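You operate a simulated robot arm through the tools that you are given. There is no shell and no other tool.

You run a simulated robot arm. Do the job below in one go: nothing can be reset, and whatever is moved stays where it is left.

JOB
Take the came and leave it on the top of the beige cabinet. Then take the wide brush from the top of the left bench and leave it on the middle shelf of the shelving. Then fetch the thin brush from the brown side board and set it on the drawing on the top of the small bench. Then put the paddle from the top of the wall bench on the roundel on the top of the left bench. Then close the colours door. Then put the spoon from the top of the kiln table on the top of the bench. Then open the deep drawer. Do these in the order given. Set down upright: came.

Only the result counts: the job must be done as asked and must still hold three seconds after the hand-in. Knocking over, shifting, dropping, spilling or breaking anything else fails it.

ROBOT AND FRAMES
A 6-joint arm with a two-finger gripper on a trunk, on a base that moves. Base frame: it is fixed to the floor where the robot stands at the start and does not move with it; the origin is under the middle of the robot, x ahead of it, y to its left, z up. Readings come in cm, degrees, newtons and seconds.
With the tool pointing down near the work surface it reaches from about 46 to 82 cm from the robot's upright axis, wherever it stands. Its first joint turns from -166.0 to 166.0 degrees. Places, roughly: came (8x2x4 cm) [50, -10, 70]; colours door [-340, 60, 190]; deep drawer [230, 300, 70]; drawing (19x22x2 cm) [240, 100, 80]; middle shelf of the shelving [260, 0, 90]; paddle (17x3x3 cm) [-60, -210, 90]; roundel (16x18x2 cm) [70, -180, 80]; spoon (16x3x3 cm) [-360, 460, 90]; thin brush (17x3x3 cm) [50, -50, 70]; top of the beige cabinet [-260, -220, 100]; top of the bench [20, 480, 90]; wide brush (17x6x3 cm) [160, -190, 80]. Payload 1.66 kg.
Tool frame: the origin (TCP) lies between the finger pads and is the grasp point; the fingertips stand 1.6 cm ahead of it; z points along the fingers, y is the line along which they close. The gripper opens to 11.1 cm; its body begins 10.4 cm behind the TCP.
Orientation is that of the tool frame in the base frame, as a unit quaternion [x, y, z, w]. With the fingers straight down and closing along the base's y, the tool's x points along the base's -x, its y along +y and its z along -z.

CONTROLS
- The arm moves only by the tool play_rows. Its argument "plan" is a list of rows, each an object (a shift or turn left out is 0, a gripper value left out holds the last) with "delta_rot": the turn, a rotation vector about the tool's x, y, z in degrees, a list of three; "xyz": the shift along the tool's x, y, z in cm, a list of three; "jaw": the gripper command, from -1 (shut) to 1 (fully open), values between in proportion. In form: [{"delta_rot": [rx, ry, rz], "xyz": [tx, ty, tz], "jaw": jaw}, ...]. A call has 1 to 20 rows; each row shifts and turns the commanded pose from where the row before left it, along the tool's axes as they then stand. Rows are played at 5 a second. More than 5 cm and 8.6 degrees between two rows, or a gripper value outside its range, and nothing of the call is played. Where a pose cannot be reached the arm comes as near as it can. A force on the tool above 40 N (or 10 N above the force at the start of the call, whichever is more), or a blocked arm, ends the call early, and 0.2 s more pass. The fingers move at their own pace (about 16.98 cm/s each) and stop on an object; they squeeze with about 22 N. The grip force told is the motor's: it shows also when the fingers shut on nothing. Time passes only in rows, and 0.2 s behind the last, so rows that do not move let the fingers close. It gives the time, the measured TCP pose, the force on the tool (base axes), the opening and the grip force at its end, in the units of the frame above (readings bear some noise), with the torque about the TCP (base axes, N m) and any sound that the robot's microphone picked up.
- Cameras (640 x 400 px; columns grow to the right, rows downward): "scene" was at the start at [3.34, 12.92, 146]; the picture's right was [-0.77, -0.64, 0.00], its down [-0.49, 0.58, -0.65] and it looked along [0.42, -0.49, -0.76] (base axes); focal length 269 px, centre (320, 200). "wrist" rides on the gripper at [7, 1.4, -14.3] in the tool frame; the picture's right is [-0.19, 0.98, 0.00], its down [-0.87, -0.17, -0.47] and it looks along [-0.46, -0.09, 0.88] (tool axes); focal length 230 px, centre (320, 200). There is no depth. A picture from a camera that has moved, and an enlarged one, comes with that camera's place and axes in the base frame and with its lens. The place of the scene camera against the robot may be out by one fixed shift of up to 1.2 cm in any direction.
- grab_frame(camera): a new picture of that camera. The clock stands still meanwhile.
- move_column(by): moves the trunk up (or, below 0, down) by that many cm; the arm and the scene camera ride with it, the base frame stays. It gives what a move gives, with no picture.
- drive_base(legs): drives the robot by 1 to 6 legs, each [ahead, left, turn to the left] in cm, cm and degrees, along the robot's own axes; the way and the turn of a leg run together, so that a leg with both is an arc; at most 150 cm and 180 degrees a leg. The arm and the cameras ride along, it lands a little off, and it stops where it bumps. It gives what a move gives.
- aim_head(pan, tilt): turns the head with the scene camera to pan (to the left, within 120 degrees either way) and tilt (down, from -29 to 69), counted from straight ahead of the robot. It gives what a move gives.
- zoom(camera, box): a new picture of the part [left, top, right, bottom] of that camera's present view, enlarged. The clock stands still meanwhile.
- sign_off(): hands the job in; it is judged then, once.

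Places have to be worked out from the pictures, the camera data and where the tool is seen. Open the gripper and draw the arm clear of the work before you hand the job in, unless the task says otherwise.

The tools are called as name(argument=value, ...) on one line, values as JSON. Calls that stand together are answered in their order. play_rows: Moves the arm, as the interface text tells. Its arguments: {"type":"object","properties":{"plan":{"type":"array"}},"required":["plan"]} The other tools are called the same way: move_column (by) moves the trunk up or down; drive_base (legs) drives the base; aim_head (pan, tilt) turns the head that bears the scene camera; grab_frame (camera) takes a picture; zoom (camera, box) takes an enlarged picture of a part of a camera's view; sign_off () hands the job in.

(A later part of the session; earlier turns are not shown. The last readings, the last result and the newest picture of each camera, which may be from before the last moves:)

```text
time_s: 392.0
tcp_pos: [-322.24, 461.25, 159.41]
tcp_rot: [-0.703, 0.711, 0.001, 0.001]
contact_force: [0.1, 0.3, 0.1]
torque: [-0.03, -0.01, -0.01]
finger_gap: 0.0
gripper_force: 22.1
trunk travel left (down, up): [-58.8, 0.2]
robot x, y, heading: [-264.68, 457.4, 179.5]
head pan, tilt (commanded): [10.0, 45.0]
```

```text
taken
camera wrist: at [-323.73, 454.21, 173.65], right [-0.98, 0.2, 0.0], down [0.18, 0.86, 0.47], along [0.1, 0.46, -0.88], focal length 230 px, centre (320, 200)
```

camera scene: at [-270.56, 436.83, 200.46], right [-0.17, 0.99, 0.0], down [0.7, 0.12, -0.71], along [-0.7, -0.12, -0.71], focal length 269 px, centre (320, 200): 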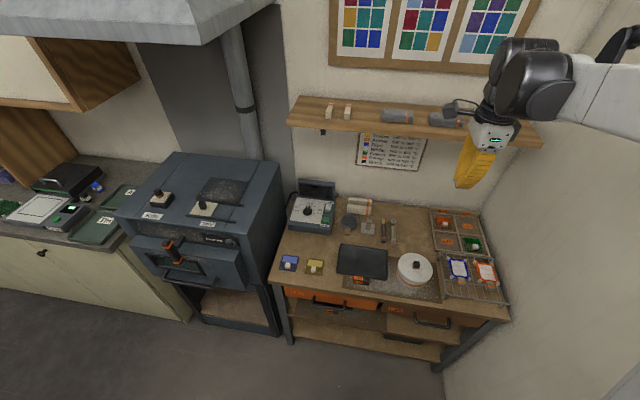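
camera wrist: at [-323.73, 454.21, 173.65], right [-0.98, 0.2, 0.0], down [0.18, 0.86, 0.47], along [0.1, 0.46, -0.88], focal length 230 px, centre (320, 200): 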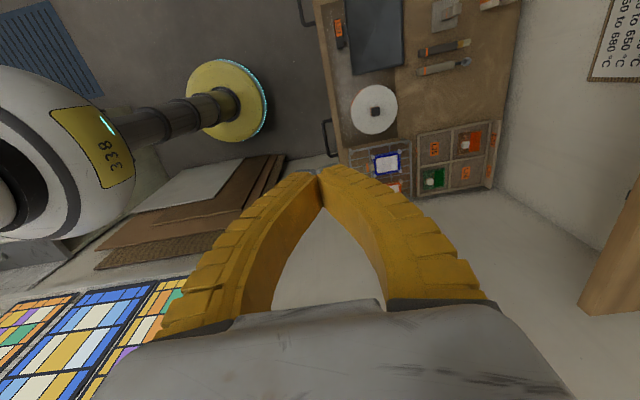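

zoom(camera="scene", box=[330, 180, 450, 280])

zoom(camera="wrist", box=[320, 0, 540, 180])

```text
4.00 times, centred on (390, 230) of scene
camera zoom: at [-270.56, 436.83, 200.46], right [-0.17, 0.99, 0.0], down [0.7, 0.12, -0.71], along [-0.7, -0.12, -0.71], focal length 1075 px, centre (40, 80)
```

zoom: 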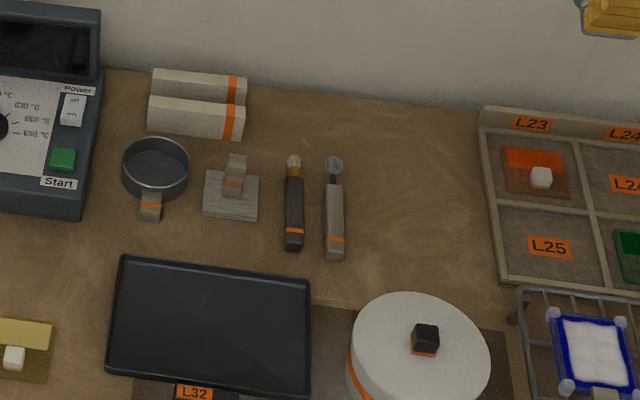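

```text
2.22 times, centred on (430, 90) of wrist
camera zoom: at [-323.73, 454.21, 173.65], right [-0.98, 0.2, 0.0], down [0.18, 0.86, 0.47], along [0.1, 0.46, -0.88], focal length 511 px, centre (76, 444)
```

zoom: 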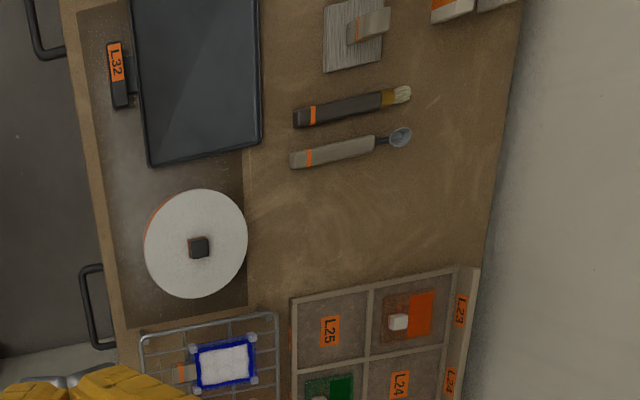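

The spoon's handle lies at x -353.6…-365, y≈459.3, with the dark brush 5 cm beside it (y≈454.5) and a wall shelf at z≈148 above. I lower the trunk, drive 21 cm closer and roll the gripper so it closes along y.

move_column(by=-40)

drive_base(legs=[[21, 0, 0.4]])

play_rows(plan=[{"delta_rot": [0, 0, -8.06], "jaw": -0.15}, {"delta_rot": [0, 0, -8.06]}, {"delta_rot": [0, 0, -8.06]}, {"delta_rot": [0, 0, -8.06]}, {"delta_rot": [0, 0, -8.06]}, {"delta_rot": [0, 0, -8.06]}, {"delta_rot": [0, 0, -8.06]}, {"delta_rot": [0, 0, -8.06]}, {"delta_rot": [0, 0, -8.06]}, {"delta_rot": [0, 0, -8.06]}, {"delta_rot": [0, 0, -8.06]}, {}, {}])

grab_frame(camera="wrist")

grab_frame(camera="scene")

```text
time_s: 395.9
tcp_pos: [-322.32, 461.33, 119.41]
tcp_rot: [-0.703, 0.711, 0.0, 0.001]
contact_force: [-0.3, -0.2, 0.4]
torque: [-0.02, 0.0, -0.01]
finger_gap: 0.01
gripper_force: 21.9
trunk travel left (down, up): [-18.8, 40.2]
robot x, y, heading: [-265.03, 457.63, 179.5]
head pan, tilt (commanded): [10.0, 45.0]
```

```text
time_s: 397.5
tcp_pos: [-342.93, 461.13, 119.3]
tcp_rot: [-0.704, 0.71, 0.0, 0.001]
contact_force: [-0.7, 0.4, -0.3]
torque: [0.02, -0.07, -0.03]
finger_gap: 0.0
gripper_force: 21.7
trunk travel left (down, up): [-18.8, 40.2]
robot x, y, heading: [-285.93, 457.32, -180.1]
head pan, tilt (commanded): [10.0, 45.0]
```

```text
time_s: 400.3
tcp_pos: [-342.91, 461.03, 119.39]
tcp_rot: [1.0, -0.014, 0.001, -0.001]
contact_force: [-0.4, 0.0, -1.3]
torque: [-0.01, 0.0, -0.03]
finger_gap: 4.94
gripper_force: 1.8
trunk travel left (down, up): [-18.8, 40.2]
robot x, y, heading: [-285.45, 457.73, -180.3]
head pan, tilt (commanded): [10.0, 45.0]
```

```text
taken
camera wrist: at [-336.09, 459.46, 133.7], right [-0.22, -0.98, 0.0], down [-0.86, 0.19, 0.47], along [-0.46, 0.1, -0.88], focal length 230 px, centre (320, 200)
```

wrist: 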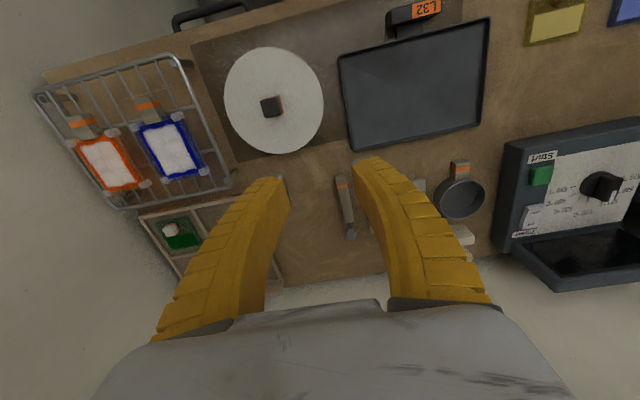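

```text
taken
camera scene: at [-291.13, 436.91, 160.46], right [-0.17, 0.98, 0.0], down [0.7, 0.12, -0.71], along [-0.7, -0.12, -0.71], focal length 269 px, centre (320, 200)
```

scene: 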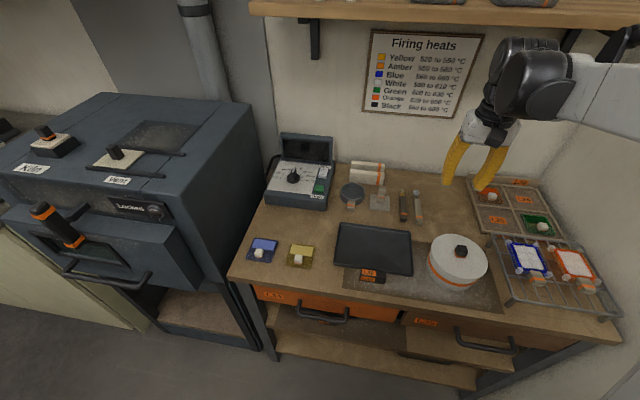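

Lower to z≈109, then move in under the wall shelf to above the spoon handle.

play_rows(plan=[{"xyz": [0, 0, 3.5]}, {"xyz": [0, 0, 3.5]}, {"xyz": [0, 0, 3.5]}, {"xyz": [-3.9, 0.53, 0]}, {"xyz": [-3.9, 0.53, 0]}, {"xyz": [-3.9, 0.53, 0]}, {"xyz": [-3.85, 0.53, 0]}, {}, {}])

grab_frame(camera="wrist")

zoom(camera="scene", box=[340, 100, 540, 260])

```text
time_s: 402.3
tcp_pos: [-358.66, 459.47, 108.99]
tcp_rot: [1.0, -0.015, 0.001, -0.001]
contact_force: [-1.0, 0.7, -0.2]
torque: [0.02, 0.0, 0.0]
finger_gap: 4.94
gripper_force: 1.5
trunk travel left (down, up): [-18.8, 40.2]
robot x, y, heading: [-285.38, 457.5, -179.7]
head pan, tilt (commanded): [10.0, 45.0]
```

```text
taken
camera wrist: at [-351.74, 457.88, 123.16], right [-0.22, -0.98, 0.0], down [-0.86, 0.19, 0.47], along [-0.46, 0.1, -0.88], focal length 230 px, centre (320, 200)
```

wrist: 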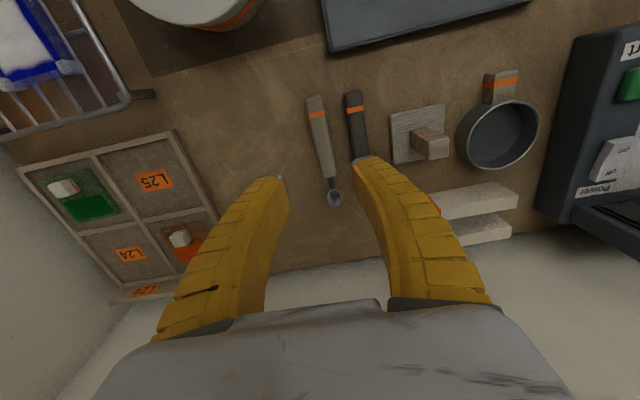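

```text
2.50 times, centred on (440, 180) of scene
camera zoom: at [-291.14, 436.91, 160.46], right [-0.17, 0.98, 0.0], down [0.7, 0.12, -0.71], along [-0.7, -0.12, -0.71], focal length 672 px, centre (20, 250)
```

zoom: 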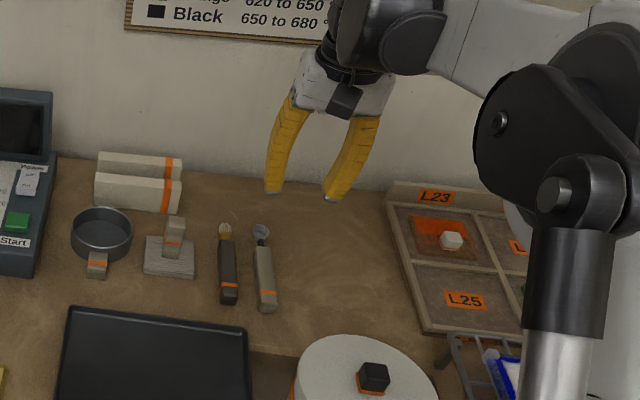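

I narrow the jaw to about 3.5 cm to stay clear of the neighbouring brush and descend partway.

play_rows(plan=[{"jaw": -0.41, "xyz": [0, 0, 2]}, {"xyz": [0, 0, 3.5]}, {"xyz": [0, 0, 3.5]}, {"xyz": [0, 0, 3]}, {"xyz": [0, 0, 2]}, {}, {}])

grab_frame(camera="wrist")

zoom(camera="wrist", box=[220, 60, 440, 260])

```text
time_s: 403.9
tcp_pos: [-358.45, 459.42, 95.1]
tcp_rot: [1.0, -0.015, 0.001, 0.0]
contact_force: [0.7, 0.4, 0.3]
torque: [0.03, 0.02, 0.04]
finger_gap: 3.56
gripper_force: 2.1
trunk travel left (down, up): [-18.8, 40.2]
robot x, y, heading: [-285.3, 457.36, -179.9]
head pan, tilt (commanded): [10.0, 45.0]
```

```text
taken
camera wrist: at [-351.61, 457.8, 109.22], right [-0.22, -0.98, 0.0], down [-0.86, 0.19, 0.47], along [-0.46, 0.1, -0.88], focal length 230 px, centre (320, 200)
```

wrist: 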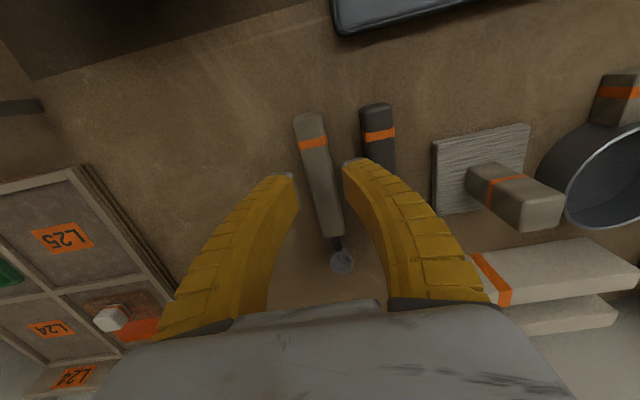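

```text
2.00 times, centred on (330, 160) of wrist
camera zoom: at [-351.61, 457.8, 109.22], right [-0.22, -0.98, 0.0], down [-0.86, 0.19, 0.47], along [-0.46, 0.1, -0.88], focal length 460 px, centre (300, 280)
```

zoom: 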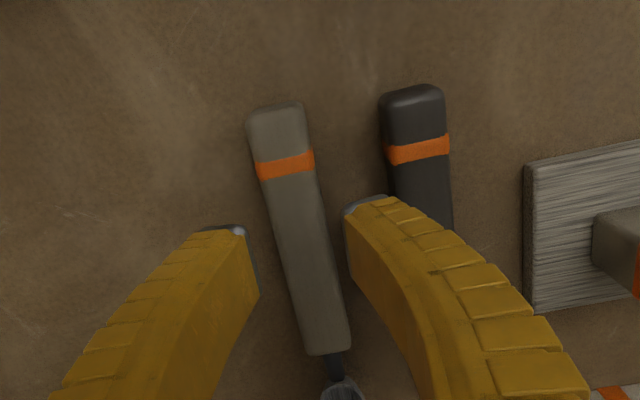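

Alignment is good: spoon centred between the fingers, about 1 cm clearance to the brush. I descend in small steps.

play_rows(plan=[{"xyz": [0, 0, 1.2]}, {"xyz": [0, 0, 1.0]}, {"xyz": [0, 0, 0.5]}, {}, {}])

zoom(camera="wrist", box=[220, 60, 440, 260])

zoom(camera="scene", box=[360, 120, 500, 240])

```text
time_s: 405.1
tcp_pos: [-358.56, 459.34, 92.22]
tcp_rot: [1.0, -0.015, 0.001, -0.001]
contact_force: [-0.1, -1.7, 0.2]
torque: [0.04, -0.01, 0.01]
finger_gap: 3.52
gripper_force: 2.5
trunk travel left (down, up): [-18.8, 40.2]
robot x, y, heading: [-285.35, 457.9, -180.0]
head pan, tilt (commanded): [10.0, 45.0]
```

```text
2.00 times, centred on (330, 160) of wrist
camera zoom: at [-351.68, 457.78, 106.43], right [-0.22, -0.98, 0.0], down [-0.86, 0.19, 0.47], along [-0.46, 0.1, -0.88], focal length 460 px, centre (300, 280)
```

zoom: 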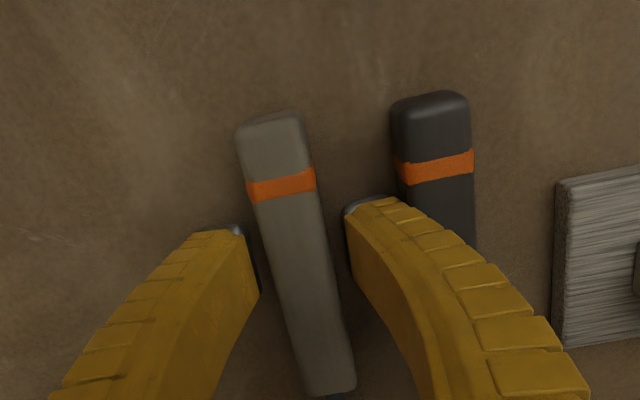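

```text
3.33 times, centred on (430, 180) of scene
camera zoom: at [-291.13, 436.91, 160.46], right [-0.17, 0.98, 0.0], down [0.7, 0.12, -0.71], along [-0.7, -0.12, -0.71], focal length 896 px, centre (-47, 267)
```

zoom: 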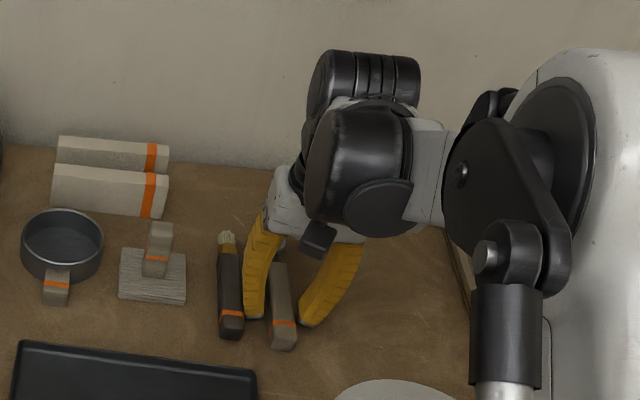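

play_rows(plan=[{"xyz": [0, 0, 0.3]}, {}])

play_rows(plan=[{"xyz": [0, 0, 0.25]}, {}])

```text
time_s: 405.7
tcp_pos: [-358.52, 459.46, 91.93]
tcp_rot: [1.0, -0.016, 0.001, 0.0]
contact_force: [0.3, 0.2, 0.4]
torque: [0.0, 0.02, 0.01]
finger_gap: 3.55
gripper_force: 1.6
trunk travel left (down, up): [-18.8, 40.2]
robot x, y, heading: [-285.62, 457.62, -180.2]
head pan, tilt (commanded): [10.0, 45.0]
```

```text
time_s: 406.3
tcp_pos: [-358.45, 459.44, 91.61]
tcp_rot: [1.0, -0.014, 0.001, 0.0]
contact_force: [0.2, -0.2, 0.2]
torque: [0.02, 0.01, -0.02]
finger_gap: 3.55
gripper_force: 1.8
trunk travel left (down, up): [-18.8, 40.2]
robot x, y, heading: [-285.41, 457.44, -180.1]
head pan, tilt (commanded): [10.0, 45.0]
```

Close on the handle and lift gently.

play_rows(plan=[{"jaw": -0.7}, {"jaw": -1}, {}, {}, {}])

grab_frame(camera="wrist")

play_rows(plan=[{"xyz": [0, 0, -0.5]}, {"xyz": [0, 0, -0.8]}, {"xyz": [0, 0, -1.2]}, {"xyz": [0, 0, -1.5]}, {"xyz": [0, 0, -2]}, {}, {}])

grab_frame(camera="wrist")

```text
time_s: 407.5
tcp_pos: [-358.35, 459.34, 91.63]
tcp_rot: [1.0, -0.014, 0.0, -0.001]
contact_force: [-1.7, 0.1, 5.1]
torque: [0.03, 0.01, 0.11]
finger_gap: 1.9
gripper_force: 22.0
trunk travel left (down, up): [-18.8, 40.2]
robot x, y, heading: [-285.49, 457.59, -179.9]
head pan, tilt (commanded): [10.0, 45.0]
```

```text
taken
camera wrist: at [-351.56, 457.75, 105.91], right [-0.22, -0.98, 0.0], down [-0.86, 0.19, 0.47], along [-0.46, 0.1, -0.88], focal length 230 px, centre (320, 200)
```

wrist: 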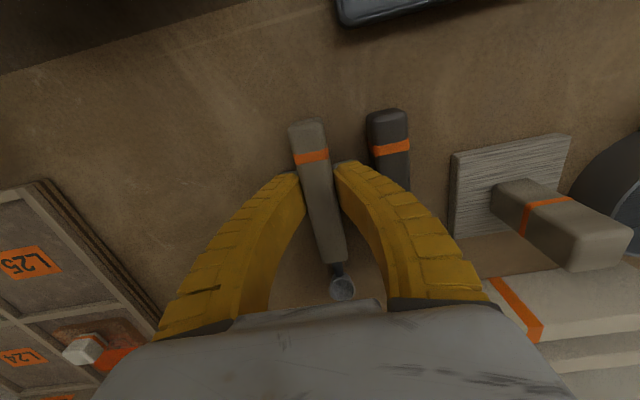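

```text
time_s: 409.1
tcp_pos: [-358.33, 459.47, 97.65]
tcp_rot: [1.0, -0.015, 0.001, -0.001]
contact_force: [0.7, -0.5, -1.0]
torque: [0.01, -0.03, -0.04]
finger_gap: 1.68
gripper_force: 21.9
trunk travel left (down, up): [-18.8, 40.2]
robot x, y, heading: [-285.72, 457.25, -180.2]
head pan, tilt (commanded): [10.0, 45.0]
```

```text
taken
camera wrist: at [-351.57, 457.77, 111.95], right [-0.22, -0.98, 0.0], down [-0.86, 0.19, 0.47], along [-0.46, 0.1, -0.88], focal length 230 px, centre (320, 200)
```

wrist: 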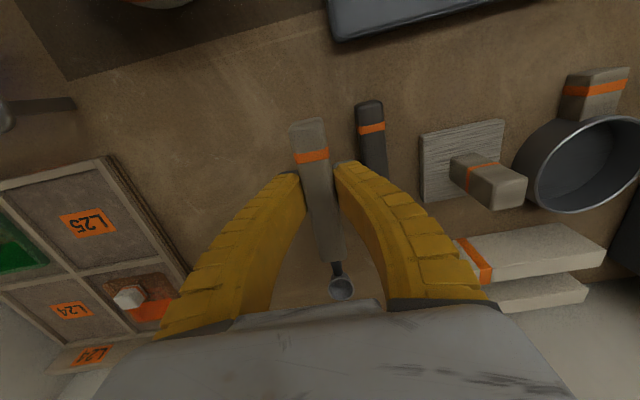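

The spoon is held. I raise it to z≈108.5, draw it out from under the shelf, then back the base away.

play_rows(plan=[{"xyz": [0, 0, -2.5]}, {"xyz": [0, 0, -3]}, {"xyz": [0, 0, -3]}, {"xyz": [0, 0, -2.5]}, {"xyz": [3, 0, 0]}, {"xyz": [4, 0, 0]}, {"xyz": [4, 0, 0]}, {"xyz": [4, 0, 0]}, {}])

drive_base(legs=[[-22, 0, 0]])

move_column(by=25)

grab_frame(camera="wrist")

aim_head(pan=-110, tilt=20)

grab_frame(camera="scene")

```text
time_s: 411.1
tcp_pos: [-343.39, 458.98, 108.7]
tcp_rot: [1.0, -0.015, 0.001, 0.0]
contact_force: [-0.4, 0.7, -0.8]
torque: [0.0, -0.03, 0.02]
finger_gap: 1.68
gripper_force: 21.9
trunk travel left (down, up): [-18.8, 40.2]
robot x, y, heading: [-285.47, 457.28, -180.2]
head pan, tilt (commanded): [10.0, 45.0]
```

```text
time_s: 412.8
tcp_pos: [-321.4, 459.26, 108.64]
tcp_rot: [1.0, -0.017, -0.001, 0.0]
contact_force: [0.3, -0.1, -1.1]
torque: [0.03, 0.01, -0.02]
finger_gap: 1.71
gripper_force: 22.3
trunk travel left (down, up): [-18.8, 40.2]
robot x, y, heading: [-263.44, 457.44, 179.7]
head pan, tilt (commanded): [10.0, 45.0]
```

```text
time_s: 415.4
tcp_pos: [-321.33, 459.31, 133.64]
tcp_rot: [1.0, -0.017, 0.001, -0.001]
contact_force: [0.1, -0.1, -0.4]
torque: [0.05, -0.03, 0.04]
finger_gap: 1.7
gripper_force: 21.8
trunk travel left (down, up): [-43.8, 15.2]
robot x, y, heading: [-263.28, 457.6, 179.7]
head pan, tilt (commanded): [10.0, 45.0]
```

```text
taken
camera wrist: at [-314.52, 457.58, 147.95], right [-0.22, -0.97, 0.0], down [-0.86, 0.2, 0.47], along [-0.46, 0.11, -0.88], focal length 230 px, centre (320, 200)
```

wrist: 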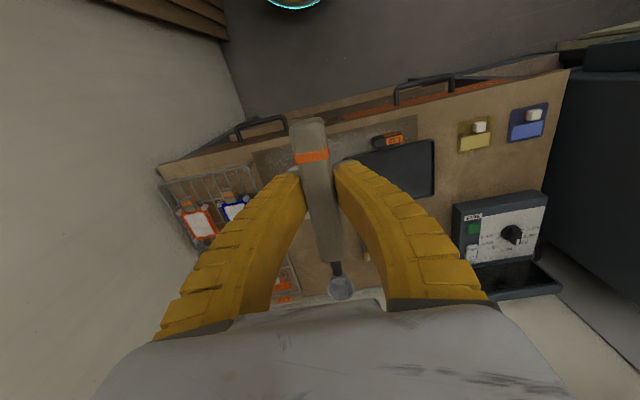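

```text
time_s: 417.4
tcp_pos: [-321.31, 459.21, 133.63]
tcp_rot: [1.0, -0.018, 0.0, -0.001]
contact_force: [0.0, -0.2, -1.2]
torque: [0.0, 0.0, 0.03]
finger_gap: 1.7
gripper_force: 21.9
trunk travel left (down, up): [-43.8, 15.2]
robot x, y, heading: [-262.95, 457.7, 179.5]
head pan, tilt (commanded): [-110.0, 20.0]
```

```text
taken
camera scene: at [-257.89, 447.01, 189.33], right [0.94, -0.35, 0.0], down [-0.12, -0.32, -0.94], along [0.32, 0.88, -0.34], focal length 269 px, centre (320, 200)
```

scene: 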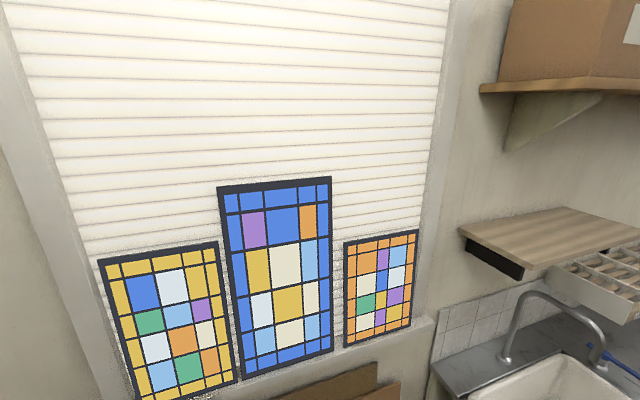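

The far corner is tight, so I back out toward +x and -y first, keeping the arm trailing, then reverse along the aisle behind the central bench toward x≈20.

drive_base(legs=[[-25, 0, 0], [0, 70, 0.4]])

aim_head(pan=-118, tilt=30)

grab_frame(camera="scene")

aim_head(pan=118, tilt=35)

grab_frame(camera="scene")

```text
time_s: 422.6
tcp_pos: [-296.48, 388.72, 133.73]
tcp_rot: [1.0, -0.017, 0.0, -0.001]
contact_force: [0.5, -0.6, -0.4]
torque: [0.06, -0.03, 0.01]
finger_gap: 1.69
gripper_force: 21.5
trunk travel left (down, up): [-43.8, 15.2]
robot x, y, heading: [-238.21, 387.27, 179.7]
head pan, tilt (commanded): [-110.0, 20.0]
```

```text
time_s: 423.4
tcp_pos: [-296.5, 388.84, 133.62]
tcp_rot: [1.0, -0.018, 0.001, -0.001]
contact_force: [0.2, -1.0, -1.3]
torque: [-0.02, -0.01, 0.03]
finger_gap: 1.68
gripper_force: 22.0
trunk travel left (down, up): [-43.8, 15.2]
robot x, y, heading: [-238.63, 386.89, 179.6]
head pan, tilt (commanded): [-118.0, 30.0]
```

```text
taken
camera scene: at [-231.94, 375.78, 187.73], right [0.88, -0.47, 0.0], down [-0.24, -0.44, -0.87], along [0.41, 0.76, -0.5], focal length 269 px, centre (320, 200)
```

scene: 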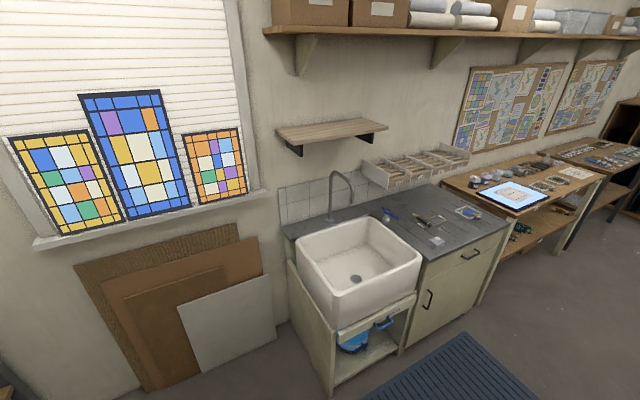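

```text
time_s: 426.7
tcp_pos: [-296.47, 388.76, 133.68]
tcp_rot: [1.0, -0.018, 0.001, -0.001]
contact_force: [-0.7, -0.8, -0.5]
torque: [-0.03, 0.02, 0.04]
finger_gap: 1.7
gripper_force: 22.1
trunk travel left (down, up): [-43.8, 15.2]
robot x, y, heading: [-238.65, 386.7, 179.8]
head pan, tilt (commanded): [118.0, 35.0]
```

```text
taken
camera scene: at [-232.11, 360.0, 186.95], right [-0.89, -0.47, 0.0], down [-0.27, 0.51, -0.82], along [0.38, -0.72, -0.57], focal length 269 px, centre (320, 200)
```

scene: 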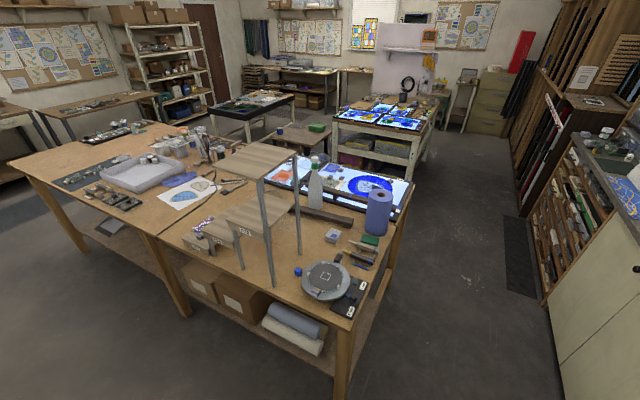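

The aisle between the central bench (north edge y≈304) and the sink counter (front y≈440) is clear. I reverse along it to x≈17.

drive_base(legs=[[-130, 0, 0], [-120, 0, 0]])

aim_head(pan=-85, tilt=35)

grab_frame(camera="scene")

grab_frame(camera="wrist")

```text
time_s: 438.9
tcp_pos: [-47.62, 388.46, 133.58]
tcp_rot: [1.0, -0.002, 0.001, -0.001]
contact_force: [0.7, -0.1, -1.4]
torque: [0.04, -0.02, 0.01]
finger_gap: 1.67
gripper_force: 22.1
trunk travel left (down, up): [-43.8, 15.2]
robot x, y, heading: [10.13, 388.11, -178.4]
head pan, tilt (commanded): [118.0, 35.0]
```

```text
time_s: 441.9
tcp_pos: [-47.56, 388.41, 133.71]
tcp_rot: [1.0, -0.003, 0.001, 0.0]
contact_force: [0.3, 0.1, -0.9]
torque: [0.0, -0.01, 0.0]
finger_gap: 1.71
gripper_force: 22.1
trunk travel left (down, up): [-43.8, 15.2]
robot x, y, heading: [10.48, 387.87, -178.5]
head pan, tilt (commanded): [-85.0, 35.0]
```

```text
taken
camera scene: at [12.28, 377.93, 186.95], right [0.99, 0.11, 0.0], down [0.06, -0.57, -0.82], along [-0.09, 0.81, -0.57], focal length 269 px, centre (320, 200)
```

scene: 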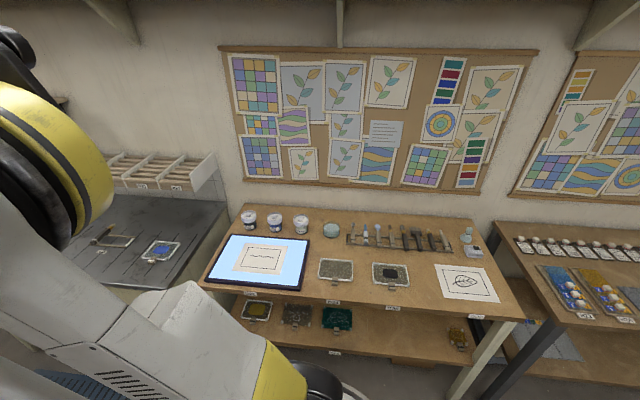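

```text
taken
camera wrist: at [-40.68, 386.92, 147.96], right [-0.2, -0.98, 0.0], down [-0.87, 0.17, 0.47], along [-0.46, 0.09, -0.88], focal length 230 px, centre (320, 200)
```

wrist: 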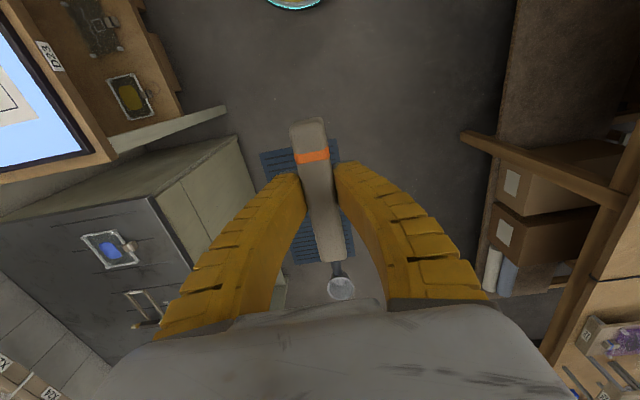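

The bench spans x -47…84, y 445…509; there is an 11 cm free gap between the right sample tray (edge x≈44) and the drawing (edge x≈55). I'll lay the spoon there along y. I reverse 37 cm more and turn to face the bench.

drive_base(legs=[[-37, 0, 0], [0, 0, -91.5]])

aim_head(pan=10, tilt=45)

grab_frame(camera="scene")

grab_frame(camera="wrist")

```text
time_s: 448.1
tcp_pos: [48.02, 447.26, 133.66]
tcp_rot: [-0.704, 0.711, -0.001, 0.0]
contact_force: [-0.8, -0.3, -0.3]
torque: [-0.02, -0.01, 0.04]
finger_gap: 1.67
gripper_force: 22.0
trunk travel left (down, up): [-43.8, 15.2]
robot x, y, heading: [47.76, 389.28, 91.2]
head pan, tilt (commanded): [-85.0, 35.0]
```

```text
time_s: 449.8
tcp_pos: [47.99, 447.22, 133.71]
tcp_rot: [-0.703, 0.711, -0.001, -0.001]
contact_force: [0.3, 0.1, -1.5]
torque: [-0.04, -0.01, 0.01]
finger_gap: 1.71
gripper_force: 22.0
trunk travel left (down, up): [-43.8, 15.2]
robot x, y, heading: [47.19, 389.07, 91.1]
head pan, tilt (commanded): [10.0, 45.0]
```

```text
taken
camera scene: at [27.47, 394.68, 185.46], right [0.98, 0.19, 0.0], down [0.14, -0.69, -0.71], along [-0.14, 0.69, -0.71], focal length 269 px, centre (320, 200)
```

scene: 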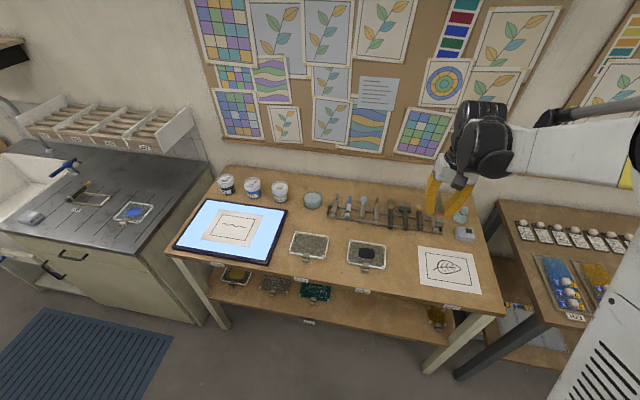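

```text
taken
camera wrist: at [46.54, 440.23, 147.96], right [-0.98, 0.2, 0.0], down [0.18, 0.86, 0.47], along [0.1, 0.46, -0.88], focal length 230 px, centre (320, 200)
```

wrist: 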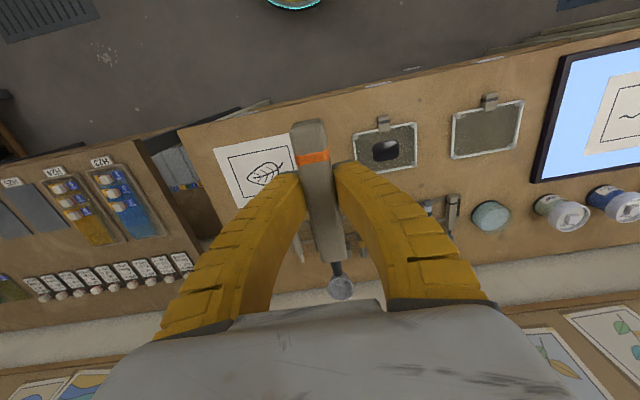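

The gap between tray (x≈40.8) and drawing (x≈56.5) is about 15 cm. I lower the trunk and move the spoon over [48.6,457].

move_column(by=-25)

play_rows(plan=[{"xyz": [-3.3, -0.16, 0]}, {"xyz": [-3.3, -0.16, 0]}, {"xyz": [-3.2, -0.16, 0]}, {"xyz": [0, 0, 3]}, {"xyz": [0, 0, 3]}, {"xyz": [0, 0, 3]}, {}, {}])

grab_frame(camera="wrist")

zoom(camera="scene", box=[340, 100, 520, 280])

```text
time_s: 452.4
tcp_pos: [48.11, 447.18, 108.78]
tcp_rot: [-0.703, 0.711, -0.002, 0.0]
contact_force: [1.0, -0.4, -0.8]
torque: [-0.02, 0.01, 0.02]
finger_gap: 1.71
gripper_force: 22.3
trunk travel left (down, up): [-18.8, 40.2]
robot x, y, heading: [47.78, 389.07, 91.0]
head pan, tilt (commanded): [10.0, 45.0]
```

```text
time_s: 454.1
tcp_pos: [48.55, 456.92, 99.84]
tcp_rot: [-0.703, 0.711, -0.002, 0.001]
contact_force: [0.0, -0.2, -1.6]
torque: [-0.01, 0.0, 0.0]
finger_gap: 1.7
gripper_force: 22.6
trunk travel left (down, up): [-18.8, 40.2]
robot x, y, heading: [47.51, 389.74, 90.9]
head pan, tilt (commanded): [10.0, 45.0]
```

```text
taken
camera wrist: at [47.08, 449.86, 114.08], right [-0.98, 0.2, 0.0], down [0.18, 0.86, 0.47], along [0.1, 0.46, -0.88], focal length 230 px, centre (320, 200)
```

wrist: 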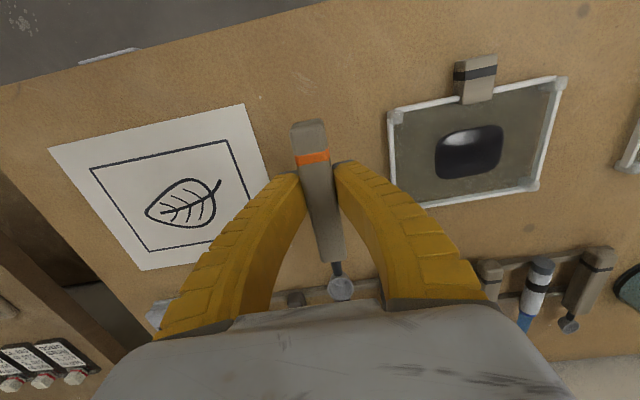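

```text
2.22 times, centred on (430, 190) of scene
camera zoom: at [27.47, 394.68, 160.46], right [0.98, 0.19, 0.0], down [0.14, -0.69, -0.71], along [-0.14, 0.69, -0.71], focal length 597 px, centre (76, 222)
```

zoom: 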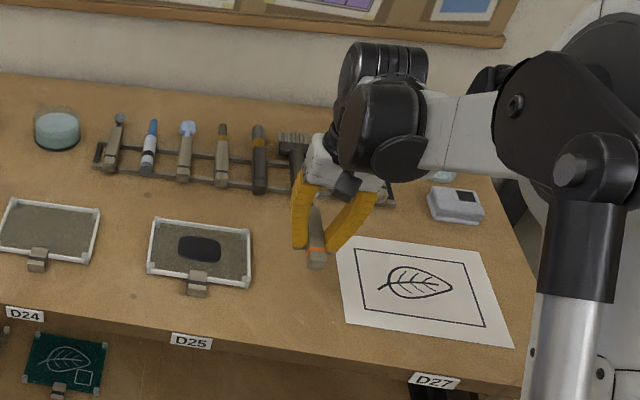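

play_rows(plan=[{"xyz": [0, 0, 2.5]}, {"xyz": [0, 0, 2]}, {"xyz": [0, 0, 1]}, {"xyz": [0, 0, 0.5]}, {}, {}])

play_rows(plan=[{"xyz": [0, 0, 0.4]}, {"xyz": [0, 0, 0.3]}, {}])

play_rows(plan=[{"xyz": [0, 0, 0.3]}, {"xyz": [0, 0, 0.3]}, {}])

```text
time_s: 455.6
tcp_pos: [48.63, 457.0, 93.82]
tcp_rot: [-0.703, 0.711, -0.001, 0.0]
contact_force: [0.2, 0.7, -1.1]
torque: [-0.01, 0.03, 0.0]
finger_gap: 1.69
gripper_force: 21.8
trunk travel left (down, up): [-18.8, 40.2]
robot x, y, heading: [47.58, 389.14, 91.4]
head pan, tilt (commanded): [10.0, 45.0]
```

```text
time_s: 456.4
tcp_pos: [48.67, 456.97, 93.04]
tcp_rot: [-0.704, 0.711, 0.0, 0.0]
contact_force: [-0.7, -0.2, -0.9]
torque: [0.0, -0.01, 0.01]
finger_gap: 1.71
gripper_force: 21.7
trunk travel left (down, up): [-18.8, 40.2]
robot x, y, heading: [47.68, 389.27, 91.0]
head pan, tilt (commanded): [10.0, 45.0]
```

```text
time_s: 457.1
tcp_pos: [48.6, 457.02, 92.33]
tcp_rot: [-0.703, 0.711, -0.002, 0.0]
contact_force: [0.3, -0.4, -0.9]
torque: [-0.02, 0.0, -0.01]
finger_gap: 1.71
gripper_force: 22.7
trunk travel left (down, up): [-18.8, 40.2]
robot x, y, heading: [47.69, 388.81, 91.1]
head pan, tilt (commanded): [10.0, 45.0]
```

play_rows(plan=[{"xyz": [0, 0, 0.3]}, {"xyz": [0, 0, 0.2]}, {}])

play_rows(plan=[{"xyz": [0, 0, 0.25]}, {}])

play_rows(plan=[{"xyz": [0, 0, 0.25]}, {}])

```text
time_s: 457.9
tcp_pos: [48.65, 456.92, 91.81]
tcp_rot: [-0.703, 0.711, -0.001, 0.0]
contact_force: [0.6, -0.3, -1.5]
torque: [-0.02, -0.01, 0.02]
finger_gap: 1.71
gripper_force: 21.6
trunk travel left (down, up): [-18.8, 40.2]
robot x, y, heading: [47.55, 389.03, 91.3]
head pan, tilt (commanded): [10.0, 45.0]
```

```text
time_s: 458.6
tcp_pos: [48.68, 457.04, 91.71]
tcp_rot: [-0.703, 0.711, -0.001, 0.0]
contact_force: [0.8, 2.9, 6.6]
torque: [0.44, -0.02, 0.0]
finger_gap: 1.93
gripper_force: 22.1
trunk travel left (down, up): [-18.8, 40.2]
robot x, y, heading: [47.69, 389.08, 91.3]
head pan, tilt (commanded): [10.0, 45.0]
```

```text
time_s: 459.1
tcp_pos: [48.59, 457.02, 91.54]
tcp_rot: [-0.703, 0.711, 0.0, 0.001]
contact_force: [0.3, 6.6, 11.5]
torque: [0.14, 0.03, -0.02]
finger_gap: 2.25
gripper_force: 22.3
trunk travel left (down, up): [-18.8, 40.2]
robot x, y, heading: [47.75, 389.13, 91.2]
head pan, tilt (commanded): [10.0, 45.0]
```

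The spoon touches the bench. I ease off slightly, open the fingers, and rise.

play_rows(plan=[{"xyz": [0, 0, -0.2]}, {}, {"jaw": -0.6}, {"jaw": -0.4}, {"jaw": -0.25}, {}, {}])

grab_frame(camera="wrist")

play_rows(plan=[{"xyz": [0, 0, -1]}, {"xyz": [0, 0, -2]}, {"xyz": [0, 0, -3]}, {"xyz": [0, 0, -4]}, {"xyz": [0, 0, -4]}, {"xyz": [0, 0, -4]}, {}])

grab_frame(camera="wrist")

zoom(camera="scene", box=[340, 100, 520, 280])

```text
time_s: 460.8
tcp_pos: [48.64, 456.97, 91.51]
tcp_rot: [-0.704, 0.71, -0.002, 0.0]
contact_force: [-0.2, 1.0, -0.2]
torque: [-0.01, 0.0, 0.06]
finger_gap: 4.43
gripper_force: 1.5
trunk travel left (down, up): [-18.8, 40.2]
robot x, y, heading: [47.92, 389.21, 90.9]
head pan, tilt (commanded): [10.0, 45.0]
```

```text
taken
camera wrist: at [47.16, 450.01, 105.86], right [-0.98, 0.2, 0.0], down [0.18, 0.86, 0.47], along [0.1, 0.46, -0.88], focal length 230 px, centre (320, 200)
```

wrist: 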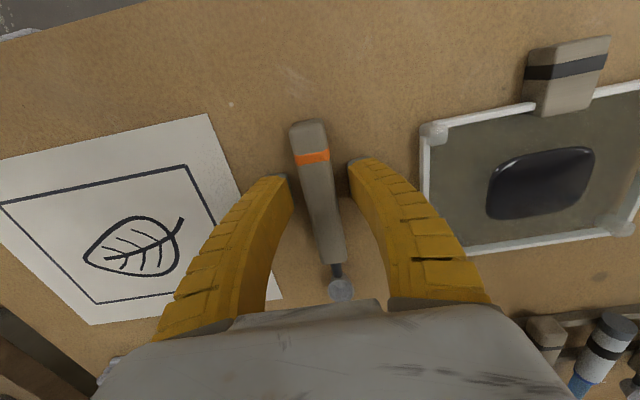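

```text
time_s: 462.4
tcp_pos: [48.51, 456.99, 109.61]
tcp_rot: [-0.703, 0.711, -0.001, 0.001]
contact_force: [0.1, 0.2, -0.3]
torque: [0.02, -0.02, 0.0]
finger_gap: 4.41
gripper_force: 1.9
trunk travel left (down, up): [-18.8, 40.2]
robot x, y, heading: [47.44, 389.06, 91.0]
head pan, tilt (commanded): [10.0, 45.0]
```

```text
taken
camera wrist: at [46.96, 449.9, 123.81], right [-0.98, 0.2, 0.0], down [0.18, 0.86, 0.47], along [0.1, 0.46, -0.88], focal length 230 px, centre (320, 200)
```

wrist: 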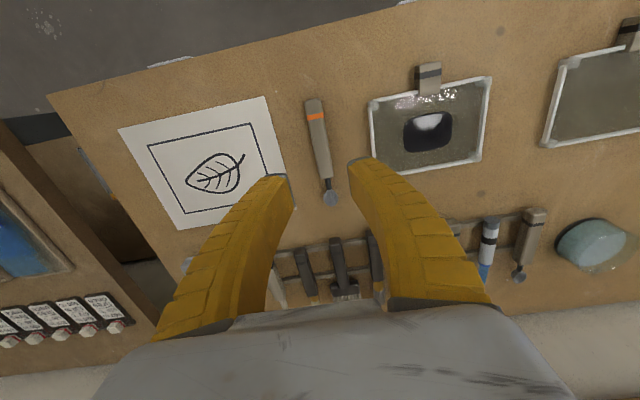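

```text
2.22 times, centred on (430, 190) of scene
camera zoom: at [27.47, 394.68, 160.46], right [0.98, 0.19, 0.0], down [0.14, -0.69, -0.71], along [-0.14, 0.69, -0.71], focal length 597 px, centre (76, 222)
```

zoom: 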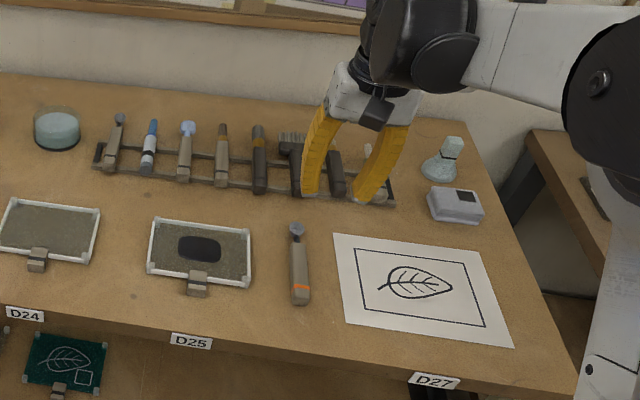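

The spoon lies on the bench. Last: the deep drawer at about [230,300,70]. I retract, back off, turn right and drive over to the bench on the right wall.

play_rows(plan=[{"xyz": [4, 0, 0]}, {"xyz": [4, 0, 0]}, {"xyz": [3, 0, 0]}, {}])

drive_base(legs=[[-16, 0, 0], [0, 0, -91], [92, 0, 0]])

aim_head(pan=-30, tilt=25)

grab_frame(camera="scene")

```text
time_s: 463.4
tcp_pos: [48.29, 445.92, 109.56]
tcp_rot: [-0.704, 0.711, -0.001, 0.0]
contact_force: [1.0, 0.3, -0.2]
torque: [0.01, 0.02, 0.03]
finger_gap: 4.42
gripper_force: 1.2
trunk travel left (down, up): [-18.8, 40.2]
robot x, y, heading: [47.44, 389.17, 91.2]
head pan, tilt (commanded): [10.0, 45.0]
```

```text
time_s: 473.1
tcp_pos: [195.51, 364.7, 109.63]
tcp_rot: [0.042, 0.999, -0.001, -0.001]
contact_force: [0.7, 0.0, -0.7]
torque: [0.0, 0.0, -0.03]
finger_gap: 4.4
gripper_force: 1.7
trunk travel left (down, up): [-18.8, 40.2]
robot x, y, heading: [138.85, 369.17, -2.9]
head pan, tilt (commanded): [10.0, 45.0]
```

```text
time_s: 474.2
tcp_pos: [195.56, 364.58, 109.78]
tcp_rot: [0.041, 0.999, -0.001, -0.001]
contact_force: [-0.3, -0.3, 0.0]
torque: [0.01, 0.02, 0.01]
finger_gap: 4.4
gripper_force: 1.2
trunk travel left (down, up): [-18.8, 40.2]
robot x, y, heading: [139.15, 369.18, -2.8]
head pan, tilt (commanded): [-30.0, 25.0]
```

```text
taken
camera scene: at [146.03, 383.27, 163.52], right [-0.54, -0.84, 0.0], down [-0.35, 0.23, -0.91], along [0.76, -0.49, -0.42], focal length 269 px, centre (320, 200)
```

scene: 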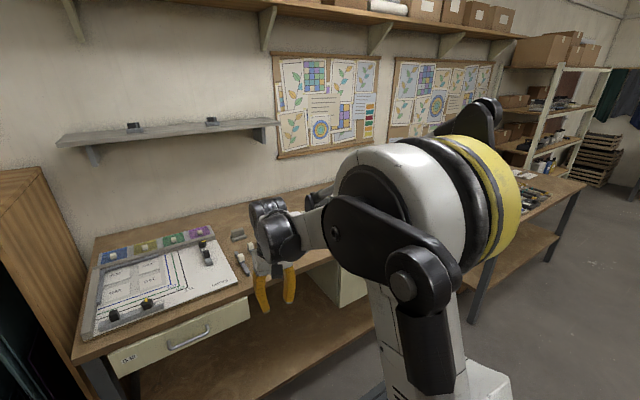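

The bench has a shallow drawer on the left and a second, taller drawer behind the arm in this view. I move along -y to face it.

drive_base(legs=[[0, -75, 2.9]])

aim_head(pan=10, tilt=35)

grab_frame(camera="scene")

grab_frame(camera="wrist")

```text
time_s: 478.3
tcp_pos: [193.04, 290.75, 109.65]
tcp_rot: [0.024, 1.0, -0.001, -0.001]
contact_force: [0.1, 0.1, 0.9]
torque: [0.04, 0.01, 0.02]
finger_gap: 4.39
gripper_force: 1.5
trunk travel left (down, up): [-18.8, 40.2]
robot x, y, heading: [136.17, 293.99, -0.8]
head pan, tilt (commanded): [-30.0, 25.0]
```

```text
time_s: 479.3
tcp_pos: [193.06, 290.72, 109.72]
tcp_rot: [0.024, 1.0, -0.001, -0.001]
contact_force: [0.6, -0.4, 0.9]
torque: [-0.01, 0.0, 0.01]
finger_gap: 4.38
gripper_force: 1.7
trunk travel left (down, up): [-18.8, 40.2]
robot x, y, heading: [136.39, 293.31, -0.8]
head pan, tilt (commanded): [10.0, 35.0]
```

```text
taken
camera scene: at [143.74, 313.62, 161.95], right [0.16, -0.99, 0.0], down [-0.57, -0.09, -0.82], along [0.81, 0.13, -0.57], focal length 269 px, centre (320, 200)
```

scene: 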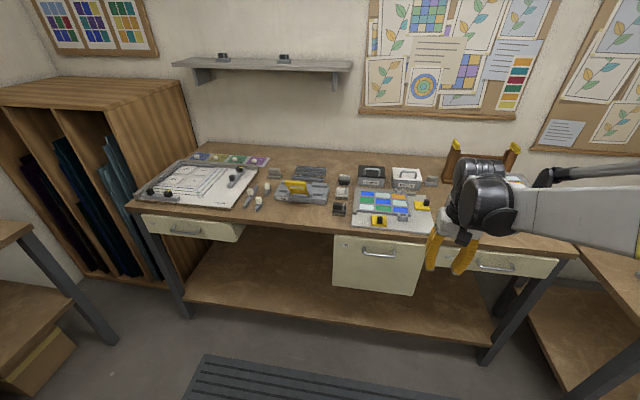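

```text
taken
camera wrist: at [186.11, 292.3, 123.94], right [0.24, 0.97, 0.0], down [0.86, -0.21, 0.47], along [0.46, -0.11, -0.88], focal length 230 px, centre (320, 200)
```

wrist: 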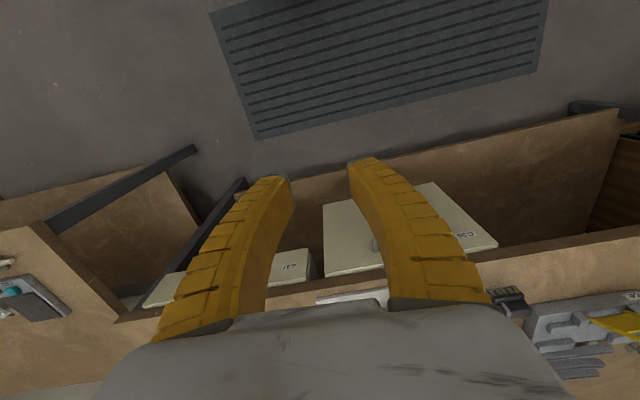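

The deep drawer is the middle, taller one. I zoom in on its front and handle.

zoom(camera="scene", box=[310, 210, 450, 310])

zoom(camera="wrist", box=[270, 150, 520, 310])

```text
4.00 times, centred on (380, 260) of scene
camera zoom: at [143.74, 313.62, 161.95], right [0.16, -0.99, 0.0], down [-0.57, -0.09, -0.82], along [0.81, 0.13, -0.57], focal length 1075 px, centre (80, -40)
```

zoom: 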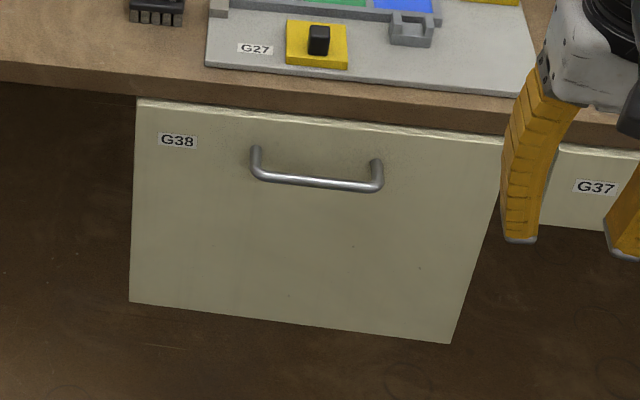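

```text
2.50 times, centred on (395, 230) of wrist
camera zoom: at [186.11, 292.3, 123.94], right [0.24, 0.97, 0.0], down [0.86, -0.21, 0.47], along [0.46, -0.11, -0.88], focal length 575 px, centre (132, 125)
```

zoom: 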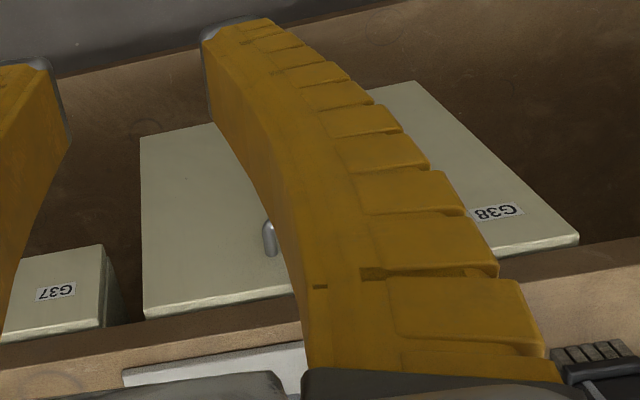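

The deep drawer (G38) front is at x≈224.5, y 284.5–320.8, with a horizontal bar handle at about x≈221.5, y 296–308.5, z≈83. I check how much room there is behind the robot for pulling.

aim_head(pan=-118, tilt=40)

grab_frame(camera="scene")

aim_head(pan=118, tilt=40)

grab_frame(camera="scene")

```text
time_s: 481.4
tcp_pos: [193.18, 290.68, 109.59]
tcp_rot: [0.024, 1.0, -0.001, -0.001]
contact_force: [0.1, 0.5, 0.2]
torque: [0.0, 0.01, -0.02]
finger_gap: 4.4
gripper_force: 2.1
trunk travel left (down, up): [-18.8, 40.2]
robot x, y, heading: [136.5, 293.65, -1.1]
head pan, tilt (commanded): [-118.0, 40.0]
```

```text
taken
camera scene: at [130.94, 304.79, 161.19], right [-0.88, 0.48, 0.0], down [0.31, 0.56, -0.77], along [-0.37, -0.67, -0.64], focal length 269 px, centre (320, 200)
```

scene: 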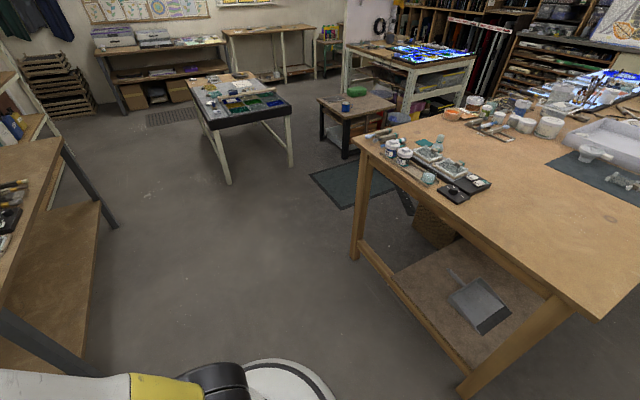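

```text
time_s: 484.8
tcp_pos: [193.14, 290.67, 109.73]
tcp_rot: [0.024, 1.0, 0.0, 0.0]
contact_force: [0.1, 0.7, -0.1]
torque: [-0.02, 0.0, 0.03]
finger_gap: 4.39
gripper_force: 1.3
trunk travel left (down, up): [-18.8, 40.2]
robot x, y, heading: [136.37, 293.49, -0.9]
head pan, tilt (commanded): [118.0, 40.0]
```

```text
taken
camera scene: at [131.17, 319.81, 161.19], right [0.89, 0.46, 0.0], down [0.29, -0.57, -0.77], along [-0.35, 0.68, -0.64], focal length 269 px, centre (320, 200)
```

scene: 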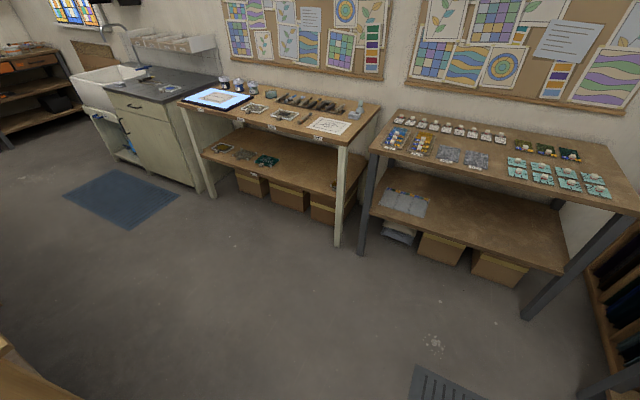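

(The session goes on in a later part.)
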